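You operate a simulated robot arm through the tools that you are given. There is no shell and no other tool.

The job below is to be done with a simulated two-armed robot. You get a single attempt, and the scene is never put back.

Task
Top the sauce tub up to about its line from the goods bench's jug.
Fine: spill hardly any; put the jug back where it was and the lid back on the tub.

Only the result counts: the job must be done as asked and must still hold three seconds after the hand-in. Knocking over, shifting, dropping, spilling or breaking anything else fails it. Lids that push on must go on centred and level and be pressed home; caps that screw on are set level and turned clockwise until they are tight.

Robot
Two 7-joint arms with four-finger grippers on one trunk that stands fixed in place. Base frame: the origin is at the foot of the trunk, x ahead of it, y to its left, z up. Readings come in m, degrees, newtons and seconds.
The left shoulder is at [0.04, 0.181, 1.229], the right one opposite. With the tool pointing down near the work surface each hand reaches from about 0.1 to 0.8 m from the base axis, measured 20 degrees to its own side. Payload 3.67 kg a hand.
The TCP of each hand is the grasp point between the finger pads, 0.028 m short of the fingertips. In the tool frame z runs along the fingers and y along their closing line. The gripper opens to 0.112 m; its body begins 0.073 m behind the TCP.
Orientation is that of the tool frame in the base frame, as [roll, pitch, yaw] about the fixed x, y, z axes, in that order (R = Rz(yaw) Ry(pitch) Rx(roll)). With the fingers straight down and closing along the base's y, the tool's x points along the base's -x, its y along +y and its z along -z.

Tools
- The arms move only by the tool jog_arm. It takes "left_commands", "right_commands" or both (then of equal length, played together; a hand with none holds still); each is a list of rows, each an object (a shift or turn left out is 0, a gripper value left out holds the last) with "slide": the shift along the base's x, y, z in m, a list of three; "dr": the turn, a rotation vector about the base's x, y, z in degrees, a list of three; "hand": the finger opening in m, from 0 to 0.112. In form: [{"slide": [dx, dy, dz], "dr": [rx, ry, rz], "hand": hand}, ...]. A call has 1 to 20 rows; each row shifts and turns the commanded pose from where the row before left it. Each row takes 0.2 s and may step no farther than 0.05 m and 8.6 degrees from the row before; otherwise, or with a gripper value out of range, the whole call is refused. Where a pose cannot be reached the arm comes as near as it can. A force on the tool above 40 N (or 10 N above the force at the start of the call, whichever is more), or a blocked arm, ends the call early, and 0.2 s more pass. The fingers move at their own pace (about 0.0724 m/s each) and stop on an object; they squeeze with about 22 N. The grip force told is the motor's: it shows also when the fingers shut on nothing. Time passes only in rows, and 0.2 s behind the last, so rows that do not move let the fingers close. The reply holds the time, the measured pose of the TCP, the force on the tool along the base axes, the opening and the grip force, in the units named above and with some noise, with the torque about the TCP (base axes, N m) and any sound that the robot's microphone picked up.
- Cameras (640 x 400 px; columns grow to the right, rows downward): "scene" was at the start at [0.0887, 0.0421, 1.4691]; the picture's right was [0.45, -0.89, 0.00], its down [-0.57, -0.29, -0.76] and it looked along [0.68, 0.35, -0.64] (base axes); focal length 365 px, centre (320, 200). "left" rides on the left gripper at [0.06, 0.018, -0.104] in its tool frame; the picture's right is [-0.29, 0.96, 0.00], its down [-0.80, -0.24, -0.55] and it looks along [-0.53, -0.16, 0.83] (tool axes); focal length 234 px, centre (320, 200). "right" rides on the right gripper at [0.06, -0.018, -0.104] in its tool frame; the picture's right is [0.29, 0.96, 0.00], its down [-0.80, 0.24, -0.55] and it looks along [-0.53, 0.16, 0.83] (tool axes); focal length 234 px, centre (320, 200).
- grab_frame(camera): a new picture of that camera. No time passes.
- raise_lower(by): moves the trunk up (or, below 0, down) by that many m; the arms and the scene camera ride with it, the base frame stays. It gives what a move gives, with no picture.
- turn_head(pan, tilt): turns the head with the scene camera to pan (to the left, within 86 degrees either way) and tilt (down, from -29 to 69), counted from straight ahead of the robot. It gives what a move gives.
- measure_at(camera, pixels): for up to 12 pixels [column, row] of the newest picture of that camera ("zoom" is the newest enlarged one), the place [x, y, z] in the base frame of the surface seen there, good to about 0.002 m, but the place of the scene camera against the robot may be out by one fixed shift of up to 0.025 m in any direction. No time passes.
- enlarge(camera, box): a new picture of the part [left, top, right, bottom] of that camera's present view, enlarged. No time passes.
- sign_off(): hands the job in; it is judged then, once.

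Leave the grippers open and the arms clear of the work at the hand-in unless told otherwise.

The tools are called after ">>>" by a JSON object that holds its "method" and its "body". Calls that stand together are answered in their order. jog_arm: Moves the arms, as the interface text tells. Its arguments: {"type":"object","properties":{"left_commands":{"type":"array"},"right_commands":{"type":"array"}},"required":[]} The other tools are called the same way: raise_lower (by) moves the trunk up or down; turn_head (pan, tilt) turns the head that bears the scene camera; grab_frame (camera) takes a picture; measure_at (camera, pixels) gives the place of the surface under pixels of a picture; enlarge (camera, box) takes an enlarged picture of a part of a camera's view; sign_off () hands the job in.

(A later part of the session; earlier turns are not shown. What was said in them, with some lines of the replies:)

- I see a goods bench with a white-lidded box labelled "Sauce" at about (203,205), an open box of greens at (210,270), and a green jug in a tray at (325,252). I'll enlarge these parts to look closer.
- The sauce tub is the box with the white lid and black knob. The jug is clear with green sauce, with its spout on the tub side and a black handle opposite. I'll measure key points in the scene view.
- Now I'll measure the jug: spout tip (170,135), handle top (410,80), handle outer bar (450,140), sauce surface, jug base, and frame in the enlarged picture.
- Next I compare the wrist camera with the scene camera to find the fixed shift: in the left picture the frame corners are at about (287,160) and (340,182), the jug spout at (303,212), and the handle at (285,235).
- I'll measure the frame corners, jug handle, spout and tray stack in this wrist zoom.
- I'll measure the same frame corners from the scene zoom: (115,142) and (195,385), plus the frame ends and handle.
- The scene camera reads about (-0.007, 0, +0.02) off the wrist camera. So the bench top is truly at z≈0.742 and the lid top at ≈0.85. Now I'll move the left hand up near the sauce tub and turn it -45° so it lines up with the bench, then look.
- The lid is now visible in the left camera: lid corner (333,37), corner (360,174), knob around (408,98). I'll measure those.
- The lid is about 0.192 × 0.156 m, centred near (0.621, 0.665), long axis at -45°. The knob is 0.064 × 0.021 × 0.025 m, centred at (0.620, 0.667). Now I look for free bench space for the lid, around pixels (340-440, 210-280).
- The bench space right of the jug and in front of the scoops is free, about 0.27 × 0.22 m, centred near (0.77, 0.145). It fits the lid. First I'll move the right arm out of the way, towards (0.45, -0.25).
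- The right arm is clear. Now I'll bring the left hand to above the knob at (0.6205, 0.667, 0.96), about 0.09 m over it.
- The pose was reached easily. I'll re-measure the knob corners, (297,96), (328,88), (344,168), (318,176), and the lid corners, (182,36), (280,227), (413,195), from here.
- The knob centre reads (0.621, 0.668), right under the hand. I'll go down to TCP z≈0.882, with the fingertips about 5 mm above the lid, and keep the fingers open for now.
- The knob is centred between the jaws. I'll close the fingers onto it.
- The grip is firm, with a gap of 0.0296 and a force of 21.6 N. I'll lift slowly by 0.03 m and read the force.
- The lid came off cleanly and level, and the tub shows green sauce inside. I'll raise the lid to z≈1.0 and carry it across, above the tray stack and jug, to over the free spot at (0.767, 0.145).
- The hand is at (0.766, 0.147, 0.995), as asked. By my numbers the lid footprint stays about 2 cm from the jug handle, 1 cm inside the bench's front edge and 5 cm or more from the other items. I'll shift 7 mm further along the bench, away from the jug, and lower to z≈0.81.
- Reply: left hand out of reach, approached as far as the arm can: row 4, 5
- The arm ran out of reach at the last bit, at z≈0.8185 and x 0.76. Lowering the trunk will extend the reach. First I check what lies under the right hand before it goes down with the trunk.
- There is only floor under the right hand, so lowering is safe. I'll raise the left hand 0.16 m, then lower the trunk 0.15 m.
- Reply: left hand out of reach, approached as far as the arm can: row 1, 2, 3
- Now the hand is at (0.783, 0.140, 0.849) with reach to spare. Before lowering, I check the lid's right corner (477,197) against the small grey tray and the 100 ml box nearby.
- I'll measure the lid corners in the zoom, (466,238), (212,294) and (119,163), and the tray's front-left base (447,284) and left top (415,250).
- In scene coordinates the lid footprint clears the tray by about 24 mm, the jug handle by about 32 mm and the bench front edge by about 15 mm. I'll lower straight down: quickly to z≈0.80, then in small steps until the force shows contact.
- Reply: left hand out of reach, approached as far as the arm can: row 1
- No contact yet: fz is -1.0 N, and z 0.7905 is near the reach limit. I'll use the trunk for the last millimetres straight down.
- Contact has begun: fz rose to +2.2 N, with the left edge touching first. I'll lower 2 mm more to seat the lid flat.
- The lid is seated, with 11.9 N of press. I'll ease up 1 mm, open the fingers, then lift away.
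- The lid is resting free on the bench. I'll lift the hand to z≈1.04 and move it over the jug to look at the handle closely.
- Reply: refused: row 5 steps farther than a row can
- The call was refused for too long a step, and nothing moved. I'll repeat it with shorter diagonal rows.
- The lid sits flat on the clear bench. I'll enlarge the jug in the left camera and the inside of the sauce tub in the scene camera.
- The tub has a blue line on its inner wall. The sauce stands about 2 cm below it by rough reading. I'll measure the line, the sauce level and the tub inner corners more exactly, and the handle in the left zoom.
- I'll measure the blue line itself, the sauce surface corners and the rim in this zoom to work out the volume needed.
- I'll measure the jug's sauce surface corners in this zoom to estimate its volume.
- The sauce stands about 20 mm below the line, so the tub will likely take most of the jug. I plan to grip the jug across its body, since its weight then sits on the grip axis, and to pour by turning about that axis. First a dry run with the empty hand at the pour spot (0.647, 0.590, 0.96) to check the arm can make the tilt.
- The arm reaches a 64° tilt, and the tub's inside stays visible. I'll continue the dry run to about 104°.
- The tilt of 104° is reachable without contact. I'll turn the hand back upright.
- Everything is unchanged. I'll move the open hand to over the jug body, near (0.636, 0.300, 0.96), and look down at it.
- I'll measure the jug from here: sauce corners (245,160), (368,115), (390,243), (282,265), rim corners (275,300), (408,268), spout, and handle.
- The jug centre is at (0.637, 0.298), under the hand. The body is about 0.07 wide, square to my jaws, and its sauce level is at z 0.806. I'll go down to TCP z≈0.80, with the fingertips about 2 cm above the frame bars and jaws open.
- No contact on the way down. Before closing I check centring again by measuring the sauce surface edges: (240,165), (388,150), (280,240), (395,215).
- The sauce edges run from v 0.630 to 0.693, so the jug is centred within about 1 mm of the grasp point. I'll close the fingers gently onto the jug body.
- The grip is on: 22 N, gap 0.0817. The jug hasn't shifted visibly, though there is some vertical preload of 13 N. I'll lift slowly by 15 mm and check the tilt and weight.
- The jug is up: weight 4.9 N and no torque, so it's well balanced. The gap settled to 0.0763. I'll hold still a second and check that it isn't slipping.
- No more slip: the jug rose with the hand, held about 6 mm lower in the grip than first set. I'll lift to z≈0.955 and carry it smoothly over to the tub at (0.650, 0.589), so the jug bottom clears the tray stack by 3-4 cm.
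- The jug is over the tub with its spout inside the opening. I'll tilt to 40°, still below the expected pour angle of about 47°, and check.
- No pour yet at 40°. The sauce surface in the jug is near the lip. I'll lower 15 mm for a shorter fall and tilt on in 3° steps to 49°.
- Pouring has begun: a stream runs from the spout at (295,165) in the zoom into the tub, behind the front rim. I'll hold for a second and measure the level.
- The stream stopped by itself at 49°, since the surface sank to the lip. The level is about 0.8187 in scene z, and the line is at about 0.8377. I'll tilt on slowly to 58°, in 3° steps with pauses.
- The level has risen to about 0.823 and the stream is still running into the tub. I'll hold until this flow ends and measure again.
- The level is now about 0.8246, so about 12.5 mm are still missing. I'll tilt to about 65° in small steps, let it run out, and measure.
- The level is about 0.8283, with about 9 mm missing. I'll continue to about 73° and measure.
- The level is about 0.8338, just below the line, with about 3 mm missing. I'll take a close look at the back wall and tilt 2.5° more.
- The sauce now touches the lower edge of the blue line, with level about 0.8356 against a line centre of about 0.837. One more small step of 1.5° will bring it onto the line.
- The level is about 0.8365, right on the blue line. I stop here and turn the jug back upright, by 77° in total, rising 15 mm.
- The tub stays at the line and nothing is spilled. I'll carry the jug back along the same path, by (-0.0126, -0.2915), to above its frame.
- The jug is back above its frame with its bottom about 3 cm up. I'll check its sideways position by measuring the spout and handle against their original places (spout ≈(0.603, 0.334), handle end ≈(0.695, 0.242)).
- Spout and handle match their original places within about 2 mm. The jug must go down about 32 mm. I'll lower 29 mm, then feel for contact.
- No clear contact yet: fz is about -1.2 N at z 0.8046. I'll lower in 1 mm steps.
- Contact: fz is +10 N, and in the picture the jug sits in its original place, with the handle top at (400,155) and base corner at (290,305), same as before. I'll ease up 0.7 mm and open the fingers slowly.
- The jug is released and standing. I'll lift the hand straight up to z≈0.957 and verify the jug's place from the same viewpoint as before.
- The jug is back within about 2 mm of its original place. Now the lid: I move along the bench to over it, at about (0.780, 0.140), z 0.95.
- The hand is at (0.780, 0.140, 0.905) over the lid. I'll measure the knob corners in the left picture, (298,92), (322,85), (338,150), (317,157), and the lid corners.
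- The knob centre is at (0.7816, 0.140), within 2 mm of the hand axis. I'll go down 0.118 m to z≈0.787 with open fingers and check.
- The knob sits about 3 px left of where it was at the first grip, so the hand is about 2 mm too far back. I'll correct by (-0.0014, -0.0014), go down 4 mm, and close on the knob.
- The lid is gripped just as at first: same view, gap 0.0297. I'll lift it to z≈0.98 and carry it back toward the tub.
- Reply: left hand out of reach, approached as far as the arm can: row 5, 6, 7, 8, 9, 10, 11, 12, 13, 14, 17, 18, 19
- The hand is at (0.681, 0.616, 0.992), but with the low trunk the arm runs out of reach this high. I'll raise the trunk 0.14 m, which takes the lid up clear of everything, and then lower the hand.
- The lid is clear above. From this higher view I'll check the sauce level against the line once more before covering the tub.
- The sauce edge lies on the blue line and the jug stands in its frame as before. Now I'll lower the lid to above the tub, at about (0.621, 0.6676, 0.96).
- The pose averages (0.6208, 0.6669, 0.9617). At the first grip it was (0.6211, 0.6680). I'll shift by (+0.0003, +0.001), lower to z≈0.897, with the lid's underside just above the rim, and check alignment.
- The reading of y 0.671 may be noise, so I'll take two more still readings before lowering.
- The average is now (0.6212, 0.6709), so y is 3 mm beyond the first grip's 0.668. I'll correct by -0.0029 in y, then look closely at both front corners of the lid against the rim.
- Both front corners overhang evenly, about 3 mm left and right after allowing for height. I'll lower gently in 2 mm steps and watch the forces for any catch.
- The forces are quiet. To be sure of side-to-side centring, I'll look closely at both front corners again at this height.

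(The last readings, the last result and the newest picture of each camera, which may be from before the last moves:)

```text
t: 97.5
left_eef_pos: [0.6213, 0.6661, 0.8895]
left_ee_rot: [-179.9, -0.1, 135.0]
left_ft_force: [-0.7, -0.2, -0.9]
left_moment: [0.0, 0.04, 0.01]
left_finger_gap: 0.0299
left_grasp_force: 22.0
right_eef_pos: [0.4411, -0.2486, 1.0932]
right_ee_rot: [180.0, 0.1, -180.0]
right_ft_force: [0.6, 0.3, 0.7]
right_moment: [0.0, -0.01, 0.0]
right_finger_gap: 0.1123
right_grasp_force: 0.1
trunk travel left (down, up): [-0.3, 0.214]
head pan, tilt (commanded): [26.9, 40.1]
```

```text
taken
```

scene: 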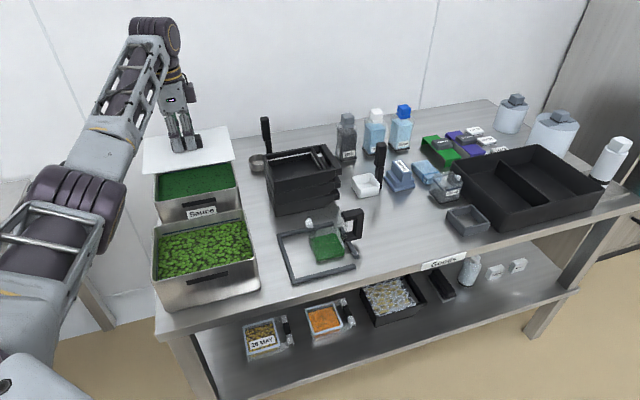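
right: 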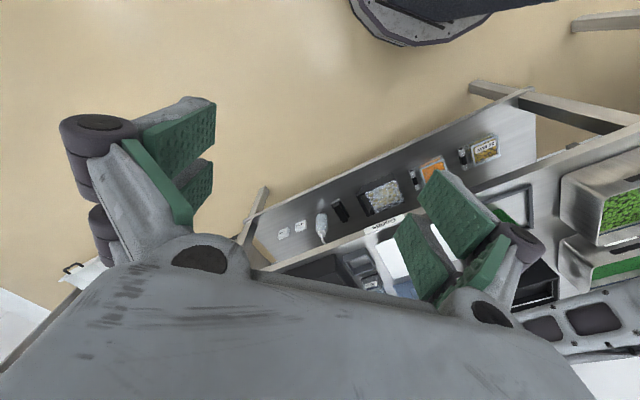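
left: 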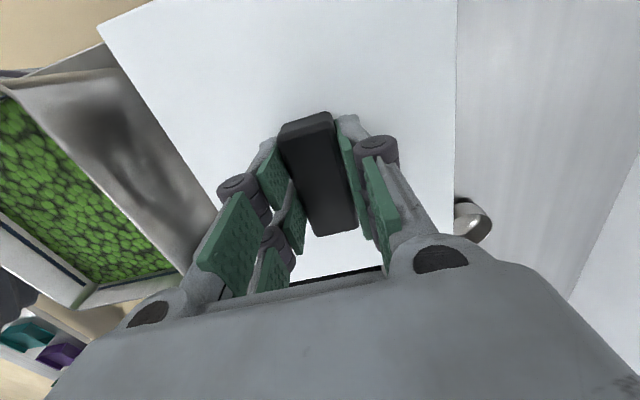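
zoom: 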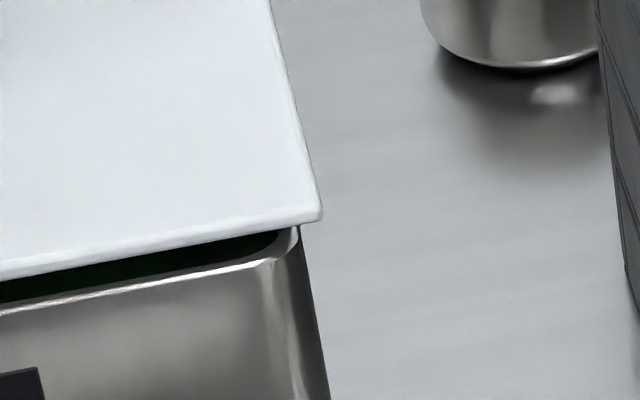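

The rim shows evenly now. Compared with the first lift-off, the lid is about 1 mm too far to the right, and my readings agree (y 0.6661 against 0.668). I'll shift by (-0.0004, +0.0015) and lower 3 mm more.

>>> {"method": "jog_arm", "body": {"left_commands": [{"slide": [-0.0004, 0.0015, 0]}, {"slide": [0, 0, -0.0015]}, {"slide": [0, 0, -0.0015]}, {}]}}

>>> {"method": "jog_arm", "body": {"left_commands": [{}]}}

>>> {"method": "jog_arm", "body": {"left_commands": [{}]}}

>>> {"method": "enlarge", "body": {"camera": "scene", "box": [150, 175, 200, 215]}}

>>> {"method": "enlarge", "body": {"camera": "scene", "box": [220, 165, 260, 200]}}

```text
t: 98.5
left_eef_pos: [0.6196, 0.6674, 0.888]
left_ee_rot: [-179.9, -0.1, 134.9]
left_ft_force: [0.1, 0.1, -0.5]
left_moment: [0.0, 0.01, 0.0]
left_finger_gap: 0.0295
left_grasp_force: 22.6
right_eef_pos: [0.4405, -0.2485, 1.0922]
right_ee_rot: [180.0, 0.0, -180.0]
right_ft_force: [-0.3, 0.4, 0.1]
right_moment: [0.0, 0.0, 0.02]
right_finger_gap: 0.1121
right_grasp_force: 0.0
trunk travel left (down, up): [-0.3, 0.214]
head pan, tilt (commanded): [26.9, 40.1]
```

```text
t: 99.0
left_eef_pos: [0.62, 0.6682, 0.8871]
left_ee_rot: [-180.0, -0.1, 135.1]
left_ft_force: [0.1, -0.1, -2.4]
left_moment: [-0.01, 0.01, 0.0]
left_finger_gap: 0.0295
left_grasp_force: 21.7
right_eef_pos: [0.4409, -0.2489, 1.0926]
right_ee_rot: [179.9, 0.0, 179.9]
right_ft_force: [0.3, 0.3, -0.1]
right_moment: [-0.02, -0.01, -0.02]
right_finger_gap: 0.1121
right_grasp_force: 0.0
trunk travel left (down, up): [-0.3, 0.214]
head pan, tilt (commanded): [26.9, 40.1]
```

```text
t: 99.3
left_eef_pos: [0.6204, 0.6685, 0.8875]
left_ee_rot: [-180.0, -0.1, 135.0]
left_ft_force: [0.3, -0.1, -1.6]
left_moment: [0.01, 0.0, 0.01]
left_finger_gap: 0.0296
left_grasp_force: 21.7
right_eef_pos: [0.4412, -0.2481, 1.0932]
right_ee_rot: [-179.9, -0.1, -179.9]
right_ft_force: [-0.2, -0.6, 0.7]
right_moment: [-0.02, 0.02, 0.01]
right_finger_gap: 0.1123
right_grasp_force: 0.0
trunk travel left (down, up): [-0.3, 0.214]
head pan, tilt (commanded): [26.9, 40.1]
```

```text
10.00 times, centred on (175, 195) of scene
```

zoom: 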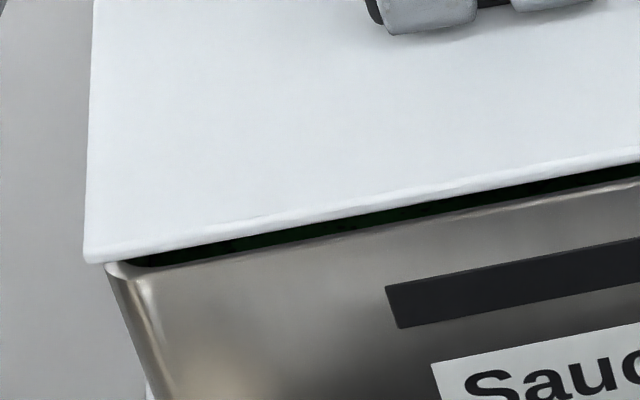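

```text
11.43 times, centred on (240, 182) of scene
```

zoom: 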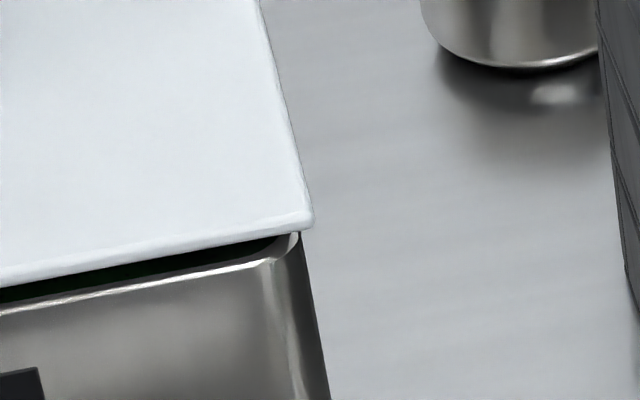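

The overhang is now balanced, about 1.3 px each side once lowered. The readings average (0.620, 0.668). I'll lower on in 1.5 mm steps.

>>> {"method": "jog_arm", "body": {"left_commands": [{"slide": [0, 0, -0.0015]}, {"slide": [0, 0, -0.0015]}, {}]}}

>>> {"method": "jog_arm", "body": {"left_commands": [{"slide": [0, 0, -0.0015]}, {}]}}

>>> {"method": "enlarge", "body": {"camera": "scene", "box": [130, 120, 270, 220]}}

```text
t: 100.2
left_eef_pos: [0.6205, 0.6694, 0.8864]
left_ee_rot: [179.9, -0.1, 135.0]
left_ft_force: [-0.2, 0.2, -0.5]
left_moment: [-0.02, 0.0, 0.02]
left_finger_gap: 0.0296
left_grasp_force: 21.6
right_eef_pos: [0.4399, -0.2472, 1.0929]
right_ee_rot: [180.0, -0.1, -180.0]
right_ft_force: [0.2, -0.8, -1.0]
right_moment: [-0.03, 0.0, -0.01]
right_finger_gap: 0.1119
right_grasp_force: 0.0
trunk travel left (down, up): [-0.3, 0.214]
head pan, tilt (commanded): [26.9, 40.1]
```

```text
t: 100.8
left_eef_pos: [0.6198, 0.6689, 0.8824]
left_ee_rot: [-179.9, -0.1, 135.1]
left_ft_force: [0.3, 0.0, -1.4]
left_moment: [-0.01, -0.01, 0.0]
left_finger_gap: 0.0298
left_grasp_force: 21.7
right_eef_pos: [0.4407, -0.2484, 1.0927]
right_ee_rot: [179.9, -0.1, -180.0]
right_ft_force: [0.0, -0.3, -0.9]
right_moment: [-0.02, 0.0, -0.02]
right_finger_gap: 0.1119
right_grasp_force: 0.0
trunk travel left (down, up): [-0.3, 0.214]
head pan, tilt (commanded): [26.9, 40.1]
```

```text
4.00 times, centred on (200, 170) of scene
```

zoom: 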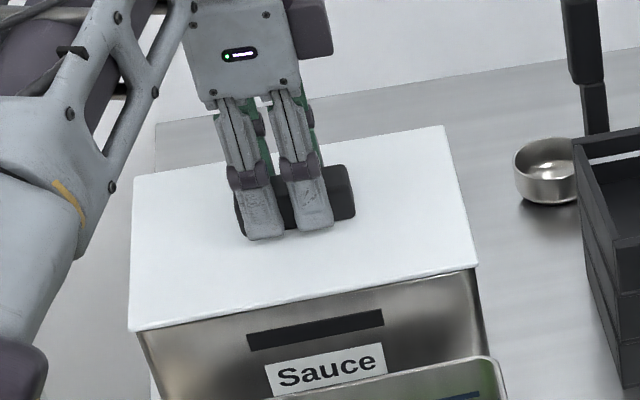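

The lid is nearly down, at z 0.8824 with no force yet. I'll continue in 1 mm steps until it bears, then press.

>>> {"method": "jog_arm", "body": {"left_commands": [{"slide": [0, 0, -0.001]}, {}]}}

>>> {"method": "jog_arm", "body": {"left_commands": [{"slide": [0, 0, -0.001]}, {}]}}

>>> {"method": "jog_arm", "body": {"left_commands": [{"slide": [0, 0, -0.001]}, {}]}}

```text
t: 101.3
left_eef_pos: [0.6199, 0.6674, 0.8822]
left_ee_rot: [179.9, -0.1, 135.1]
left_ft_force: [0.4, 0.4, 2.3]
left_moment: [0.16, 0.31, 0.06]
left_finger_gap: 0.0297
left_grasp_force: 22.1
right_eef_pos: [0.4402, -0.2483, 1.0928]
right_ee_rot: [179.8, 0.0, 180.0]
right_ft_force: [-0.9, 0.1, 0.2]
right_moment: [-0.01, -0.02, 0.04]
right_finger_gap: 0.1119
right_grasp_force: 0.1
trunk travel left (down, up): [-0.3, 0.214]
head pan, tilt (commanded): [26.9, 40.1]
```

```text
t: 102.0
left_eef_pos: [0.621, 0.6688, 0.881]
left_ee_rot: [179.9, -0.1, 135.0]
left_ft_force: [-0.3, 1.2, 6.9]
left_moment: [0.41, 0.45, -0.01]
left_finger_gap: 0.0298
left_grasp_force: 21.8
right_eef_pos: [0.4399, -0.2483, 1.0922]
right_ee_rot: [179.8, 0.1, -180.0]
right_ft_force: [1.2, -0.3, -0.7]
right_moment: [0.02, -0.05, -0.03]
right_finger_gap: 0.1122
right_grasp_force: 0.1
trunk travel left (down, up): [-0.3, 0.214]
head pan, tilt (commanded): [26.9, 40.1]
```

```text
t: 102.5
left_eef_pos: [0.6211, 0.6668, 0.8822]
left_ee_rot: [179.8, 0.0, 134.9]
left_ft_force: [2.8, 4.1, 11.4]
left_moment: [0.35, -0.02, -0.09]
left_finger_gap: 0.0297
left_grasp_force: 21.7
right_eef_pos: [0.4403, -0.248, 1.0927]
right_ee_rot: [179.9, 0.1, -180.0]
right_ft_force: [-0.7, -0.1, -0.1]
right_moment: [-0.01, 0.0, 0.03]
right_finger_gap: 0.1121
right_grasp_force: 0.1
trunk travel left (down, up): [-0.3, 0.214]
head pan, tilt (commanded): [26.9, 40.1]
```

The lid bears at z≈0.882, the same height as when it was on. I'll press 2 mm further to push it home and look.

>>> {"method": "jog_arm", "body": {"left_commands": [{"slide": [0, 0, -0.001]}, {"slide": [0, 0, -0.001]}, {}, {}]}}

>>> {"method": "enlarge", "body": {"camera": "scene", "box": [150, 175, 200, 215]}}

>>> {"method": "enlarge", "body": {"camera": "scene", "box": [220, 165, 260, 200]}}

```text
t: 103.5
left_eef_pos: [0.6214, 0.6675, 0.8811]
left_ee_rot: [179.8, 0.0, 135.0]
left_ft_force: [4.1, 5.7, 19.8]
left_moment: [0.15, -0.21, 0.01]
left_finger_gap: 0.0299
left_grasp_force: 22.2
right_eef_pos: [0.4402, -0.2502, 1.0922]
right_ee_rot: [179.9, 0.1, -180.0]
right_ft_force: [0.6, -0.3, -0.4]
right_moment: [-0.01, 0.0, -0.01]
right_finger_gap: 0.112
right_grasp_force: 0.1
trunk travel left (down, up): [-0.3, 0.214]
head pan, tilt (commanded): [26.9, 40.1]
```

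```text
10.00 times, centred on (175, 195) of scene
```

zoom: 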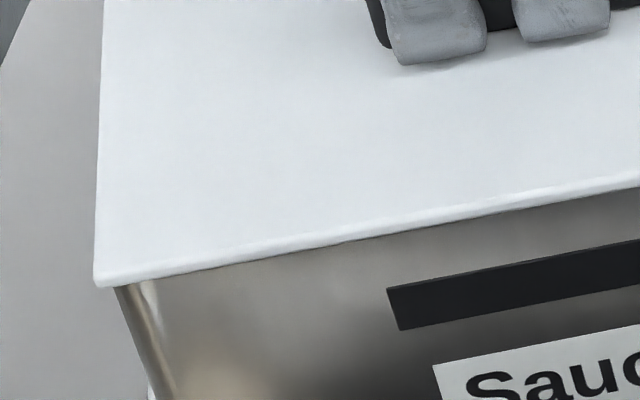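

```text
11.43 times, centred on (240, 182) of scene
```

zoom: 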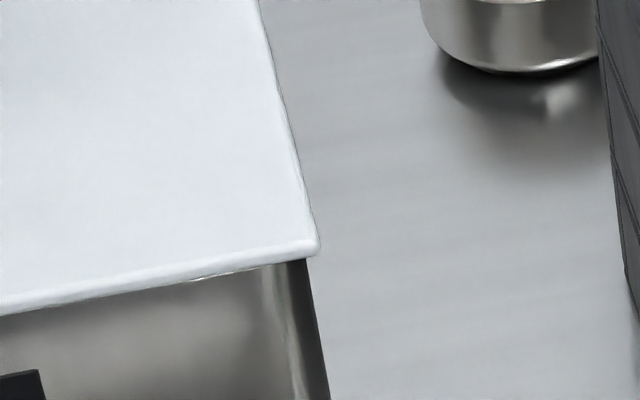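

The lid sits flush with the rim at both front corners, with 19.8 N pressing. I'll press a bit more, to about 30 N, to be sure it's home, then ease off.

>>> {"method": "jog_arm", "body": {"left_commands": [{"slide": [0, 0, -0.001]}, {"slide": [0, 0, -0.001]}, {}, {}]}}

>>> {"method": "measure_at", "body": {"camera": "scene", "pixels": [[160, 195], [200, 190], [235, 180], [225, 160], [165, 175], [180, 195], [220, 185], [230, 165]]}}

>>> {"method": "grab_frame", "body": {"camera": "scene"}}

>>> {"method": "measure_at", "body": {"camera": "scene", "pixels": [[160, 195], [200, 190], [235, 180], [225, 160], [165, 175], [180, 195], [220, 185], [230, 165]]}}

```text
t: 104.5
left_eef_pos: [0.6191, 0.6667, 0.8773]
left_ee_rot: [179.8, 0.1, 135.0]
left_ft_force: [2.5, 4.9, 23.1]
left_moment: [0.21, 0.09, -0.03]
left_finger_gap: 0.03
left_grasp_force: 21.9
right_eef_pos: [0.4401, -0.2499, 1.0932]
right_ee_rot: [179.9, 0.0, -180.0]
right_ft_force: [0.2, 0.8, 0.0]
right_moment: [0.0, -0.01, -0.03]
right_finger_gap: 0.112
right_grasp_force: 0.0
trunk travel left (down, up): [-0.3, 0.214]
head pan, tilt (commanded): [26.9, 40.1]
```

```text
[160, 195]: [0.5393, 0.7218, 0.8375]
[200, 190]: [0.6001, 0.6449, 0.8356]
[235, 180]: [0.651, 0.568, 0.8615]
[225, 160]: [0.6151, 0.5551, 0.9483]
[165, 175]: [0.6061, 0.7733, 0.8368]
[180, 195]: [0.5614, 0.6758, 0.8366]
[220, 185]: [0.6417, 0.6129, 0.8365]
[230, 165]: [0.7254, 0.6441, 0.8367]
```

```text
taken
```

scene: 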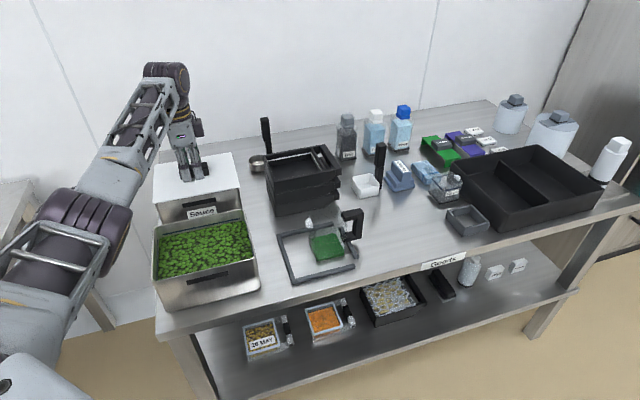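

```text
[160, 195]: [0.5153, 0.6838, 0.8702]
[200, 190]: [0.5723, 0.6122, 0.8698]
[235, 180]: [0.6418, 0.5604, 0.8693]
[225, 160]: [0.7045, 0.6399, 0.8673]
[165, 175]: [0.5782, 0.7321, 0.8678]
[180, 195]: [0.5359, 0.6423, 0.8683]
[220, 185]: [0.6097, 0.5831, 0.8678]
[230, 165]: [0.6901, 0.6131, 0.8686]
```

The lid top reads 0.8686 in scene z at all spots: level, and the same as at the start (about 0.868). The fingers have reached the lid itself, pressing 23 N. I'll ease up 2 mm, open the fingers, and check.

>>> {"method": "jog_arm", "body": {"left_commands": [{"slide": [0, 0, 0.001]}, {"slide": [0, 0, 0.001]}, {}]}}

```text
t: 105.3
left_eef_pos: [0.6205, 0.6666, 0.8776]
left_ee_rot: [180.0, -0.1, 134.9]
left_ft_force: [-0.7, 2.1, 9.5]
left_moment: [-0.23, -0.5, 0.16]
left_finger_gap: 0.0297
left_grasp_force: 21.8
right_eef_pos: [0.4394, -0.2496, 1.0927]
right_ee_rot: [179.8, 0.1, -180.0]
right_ft_force: [0.4, 0.1, 0.3]
right_moment: [0.0, 0.01, -0.03]
right_finger_gap: 0.1118
right_grasp_force: 0.0
trunk travel left (down, up): [-0.3, 0.214]
head pan, tilt (commanded): [26.9, 40.1]
```

>>> {"method": "jog_arm", "body": {"left_commands": [{"slide": [0, 0, 0.0008]}, {}]}}

```text
t: 106.0
left_eef_pos: [0.6196, 0.667, 0.8776]
left_ee_rot: [-179.9, -0.1, 134.9]
left_ft_force: [-0.3, -1.3, 0.4]
left_moment: [-0.19, -0.01, -0.06]
left_finger_gap: 0.0296
left_grasp_force: 21.7
right_eef_pos: [0.4412, -0.2492, 1.0931]
right_ee_rot: [179.9, 0.0, -180.0]
right_ft_force: [-0.1, -0.3, 0.2]
right_moment: [0.0, 0.01, 0.02]
right_finger_gap: 0.1121
right_grasp_force: 0.0
trunk travel left (down, up): [-0.3, 0.214]
head pan, tilt (commanded): [26.9, 40.1]
```

The force is near zero. I'll open the fingers and then lift away.

>>> {"method": "jog_arm", "body": {"left_commands": [{"hand": 0.04}, {"hand": 0.05}, {"hand": 0.06}, {"slide": [0, 0, 0.005], "hand": 0.08}, {"slide": [0, 0, 0.015], "hand": 0.112}, {"slide": [0, 0, 0.03]}, {"slide": [0, 0, 0.04]}, {}]}}

>>> {"method": "grab_frame", "body": {"camera": "left"}}

>>> {"method": "enlarge", "body": {"camera": "scene", "box": [130, 120, 270, 220]}}

```text
t: 107.8
left_eef_pos: [0.6208, 0.668, 0.9681]
left_ee_rot: [-180.0, -0.1, 134.9]
left_ft_force: [-0.8, 0.0, 0.7]
left_moment: [-0.03, 0.05, -0.01]
left_finger_gap: 0.1123
left_grasp_force: 0.1
right_eef_pos: [0.4418, -0.2476, 1.0931]
right_ee_rot: [-180.0, 0.0, 179.9]
right_ft_force: [-0.5, 1.2, -0.5]
right_moment: [0.0, 0.03, -0.01]
right_finger_gap: 0.1121
right_grasp_force: 0.1
trunk travel left (down, up): [-0.3, 0.214]
head pan, tilt (commanded): [26.9, 40.1]
```

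```text
taken
```

left: 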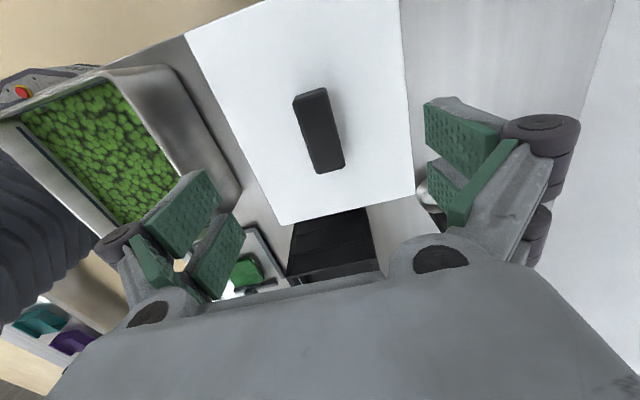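

```text
4.00 times, centred on (200, 170) of scene
```

zoom: 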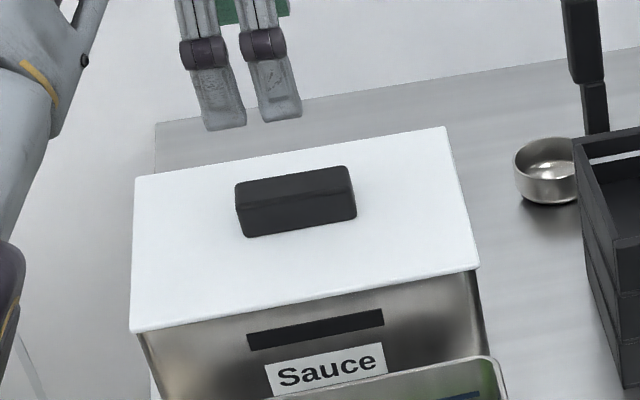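

The lid is on and the hand is clear. I'll measure the lid corners from the same viewpoint as before it came off, to confirm centring and level.

>>> {"method": "measure_at", "body": {"camera": "left", "pixels": [[187, 38], [281, 222], [411, 190], [300, 96], [326, 90], [342, 164], [320, 171], [320, 130], [250, 120], [380, 120], [290, 200], [390, 40]]}}

>>> {"method": "measure_at", "body": {"camera": "zoom", "pixels": [[134, 328], [475, 266], [440, 130], [138, 180], [180, 290], [400, 260], [420, 160], [180, 200], [300, 270]]}}

```text
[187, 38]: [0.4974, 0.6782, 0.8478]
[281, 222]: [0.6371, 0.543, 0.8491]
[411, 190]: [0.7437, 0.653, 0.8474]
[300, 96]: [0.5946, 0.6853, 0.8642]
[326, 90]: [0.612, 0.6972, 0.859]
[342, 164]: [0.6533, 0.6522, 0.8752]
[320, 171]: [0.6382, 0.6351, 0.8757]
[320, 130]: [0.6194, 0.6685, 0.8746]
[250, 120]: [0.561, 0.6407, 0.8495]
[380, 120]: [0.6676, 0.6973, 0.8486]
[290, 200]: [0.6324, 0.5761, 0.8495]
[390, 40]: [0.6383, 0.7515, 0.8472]
```

```text
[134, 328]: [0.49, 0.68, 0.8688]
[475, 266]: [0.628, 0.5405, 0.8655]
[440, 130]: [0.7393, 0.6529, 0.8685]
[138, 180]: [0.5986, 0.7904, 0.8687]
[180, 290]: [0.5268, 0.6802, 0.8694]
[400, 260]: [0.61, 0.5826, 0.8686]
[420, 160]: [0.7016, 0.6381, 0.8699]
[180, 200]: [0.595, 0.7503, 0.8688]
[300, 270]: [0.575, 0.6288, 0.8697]
```

The lid corners match their original places within about 2 mm and the height is the same all round. I'll retract the left arm up and back, clear of the bench.

>>> {"method": "jog_arm", "body": {"left_commands": [{"slide": [0, 0, 0.045]}, {"slide": [0, 0, 0.045]}, {"slide": [-0.02, -0.015, 0.03]}, {"slide": [-0.03, -0.03, 0.015]}, {"slide": [-0.03, -0.03, 0]}, {"slide": [-0.03, -0.03, 0]}, {"slide": [-0.03, -0.03, 0]}, {"slide": [-0.03, -0.03, 0]}, {"slide": [-0.03, -0.03, 0]}, {"slide": [-0.03, -0.03, 0]}, {}]}}

>>> {"method": "grab_frame", "body": {"camera": "scene"}}

>>> {"method": "enlarge", "body": {"camera": "scene", "box": [140, 130, 380, 330]}}

```text
t: 110.2
left_eef_pos: [0.3944, 0.4397, 1.103]
left_ee_rot: [180.0, -0.2, 135.0]
left_ft_force: [0.6, 0.0, -0.4]
left_moment: [-0.01, 0.03, 0.02]
left_finger_gap: 0.1122
left_grasp_force: 0.2
right_eef_pos: [0.4423, -0.2482, 1.0926]
right_ee_rot: [-179.9, 0.1, 180.0]
right_ft_force: [0.7, -0.8, -0.2]
right_moment: [-0.01, 0.04, -0.01]
right_finger_gap: 0.1124
right_grasp_force: 0.0
trunk travel left (down, up): [-0.3, 0.214]
head pan, tilt (commanded): [26.9, 40.1]
```

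```text
taken
```

scene: 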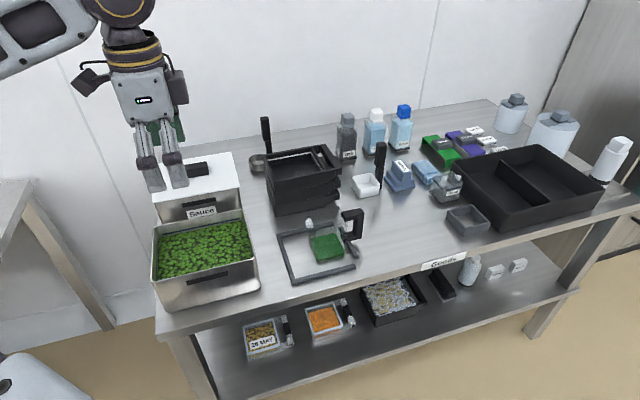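

```text
2.00 times, centred on (260, 230) of scene
```

zoom: 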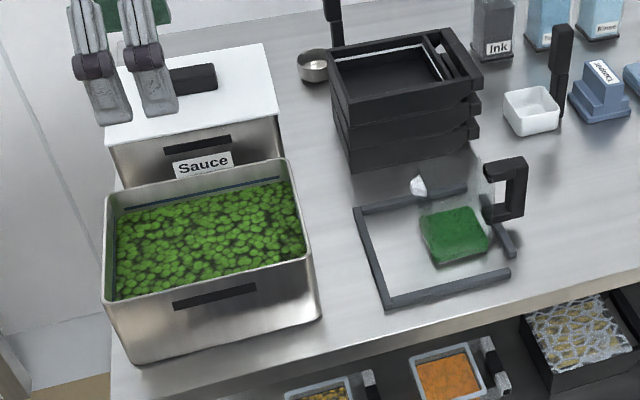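

The tub is lidded and topped to its line, and the jug is back in its frame. I see no spill, and nothing else has moved. Both grippers are open and clear, so I hand the job in.

>>> {"method": "sign_off", "body": {}}

```text
The job is handed in.
```

The sauce tub is filled to its blue line, the jug is back in its frame, and the lid is back on the tub. I handed the job in; no result came back from the hand-in.

- **Tub level:** the sauce rose about 20 mm and now sits on the line, within about 1 mm by the scene camera. The jug still has some sauce left in it.
- **Jug:** it stands in its frame, upright and within about 2 mm of where it started.
- **Lid:** it is level, at its original height and within about 2 mm of its original place. I pressed it down with about 23 N.
- **Spills:** I saw none on the bench, and nothing else looked moved.

Both grippers are open and the arms are clear of the bench. The trunk is about 5 cm lower than at the start, and the right arm is moved aside.
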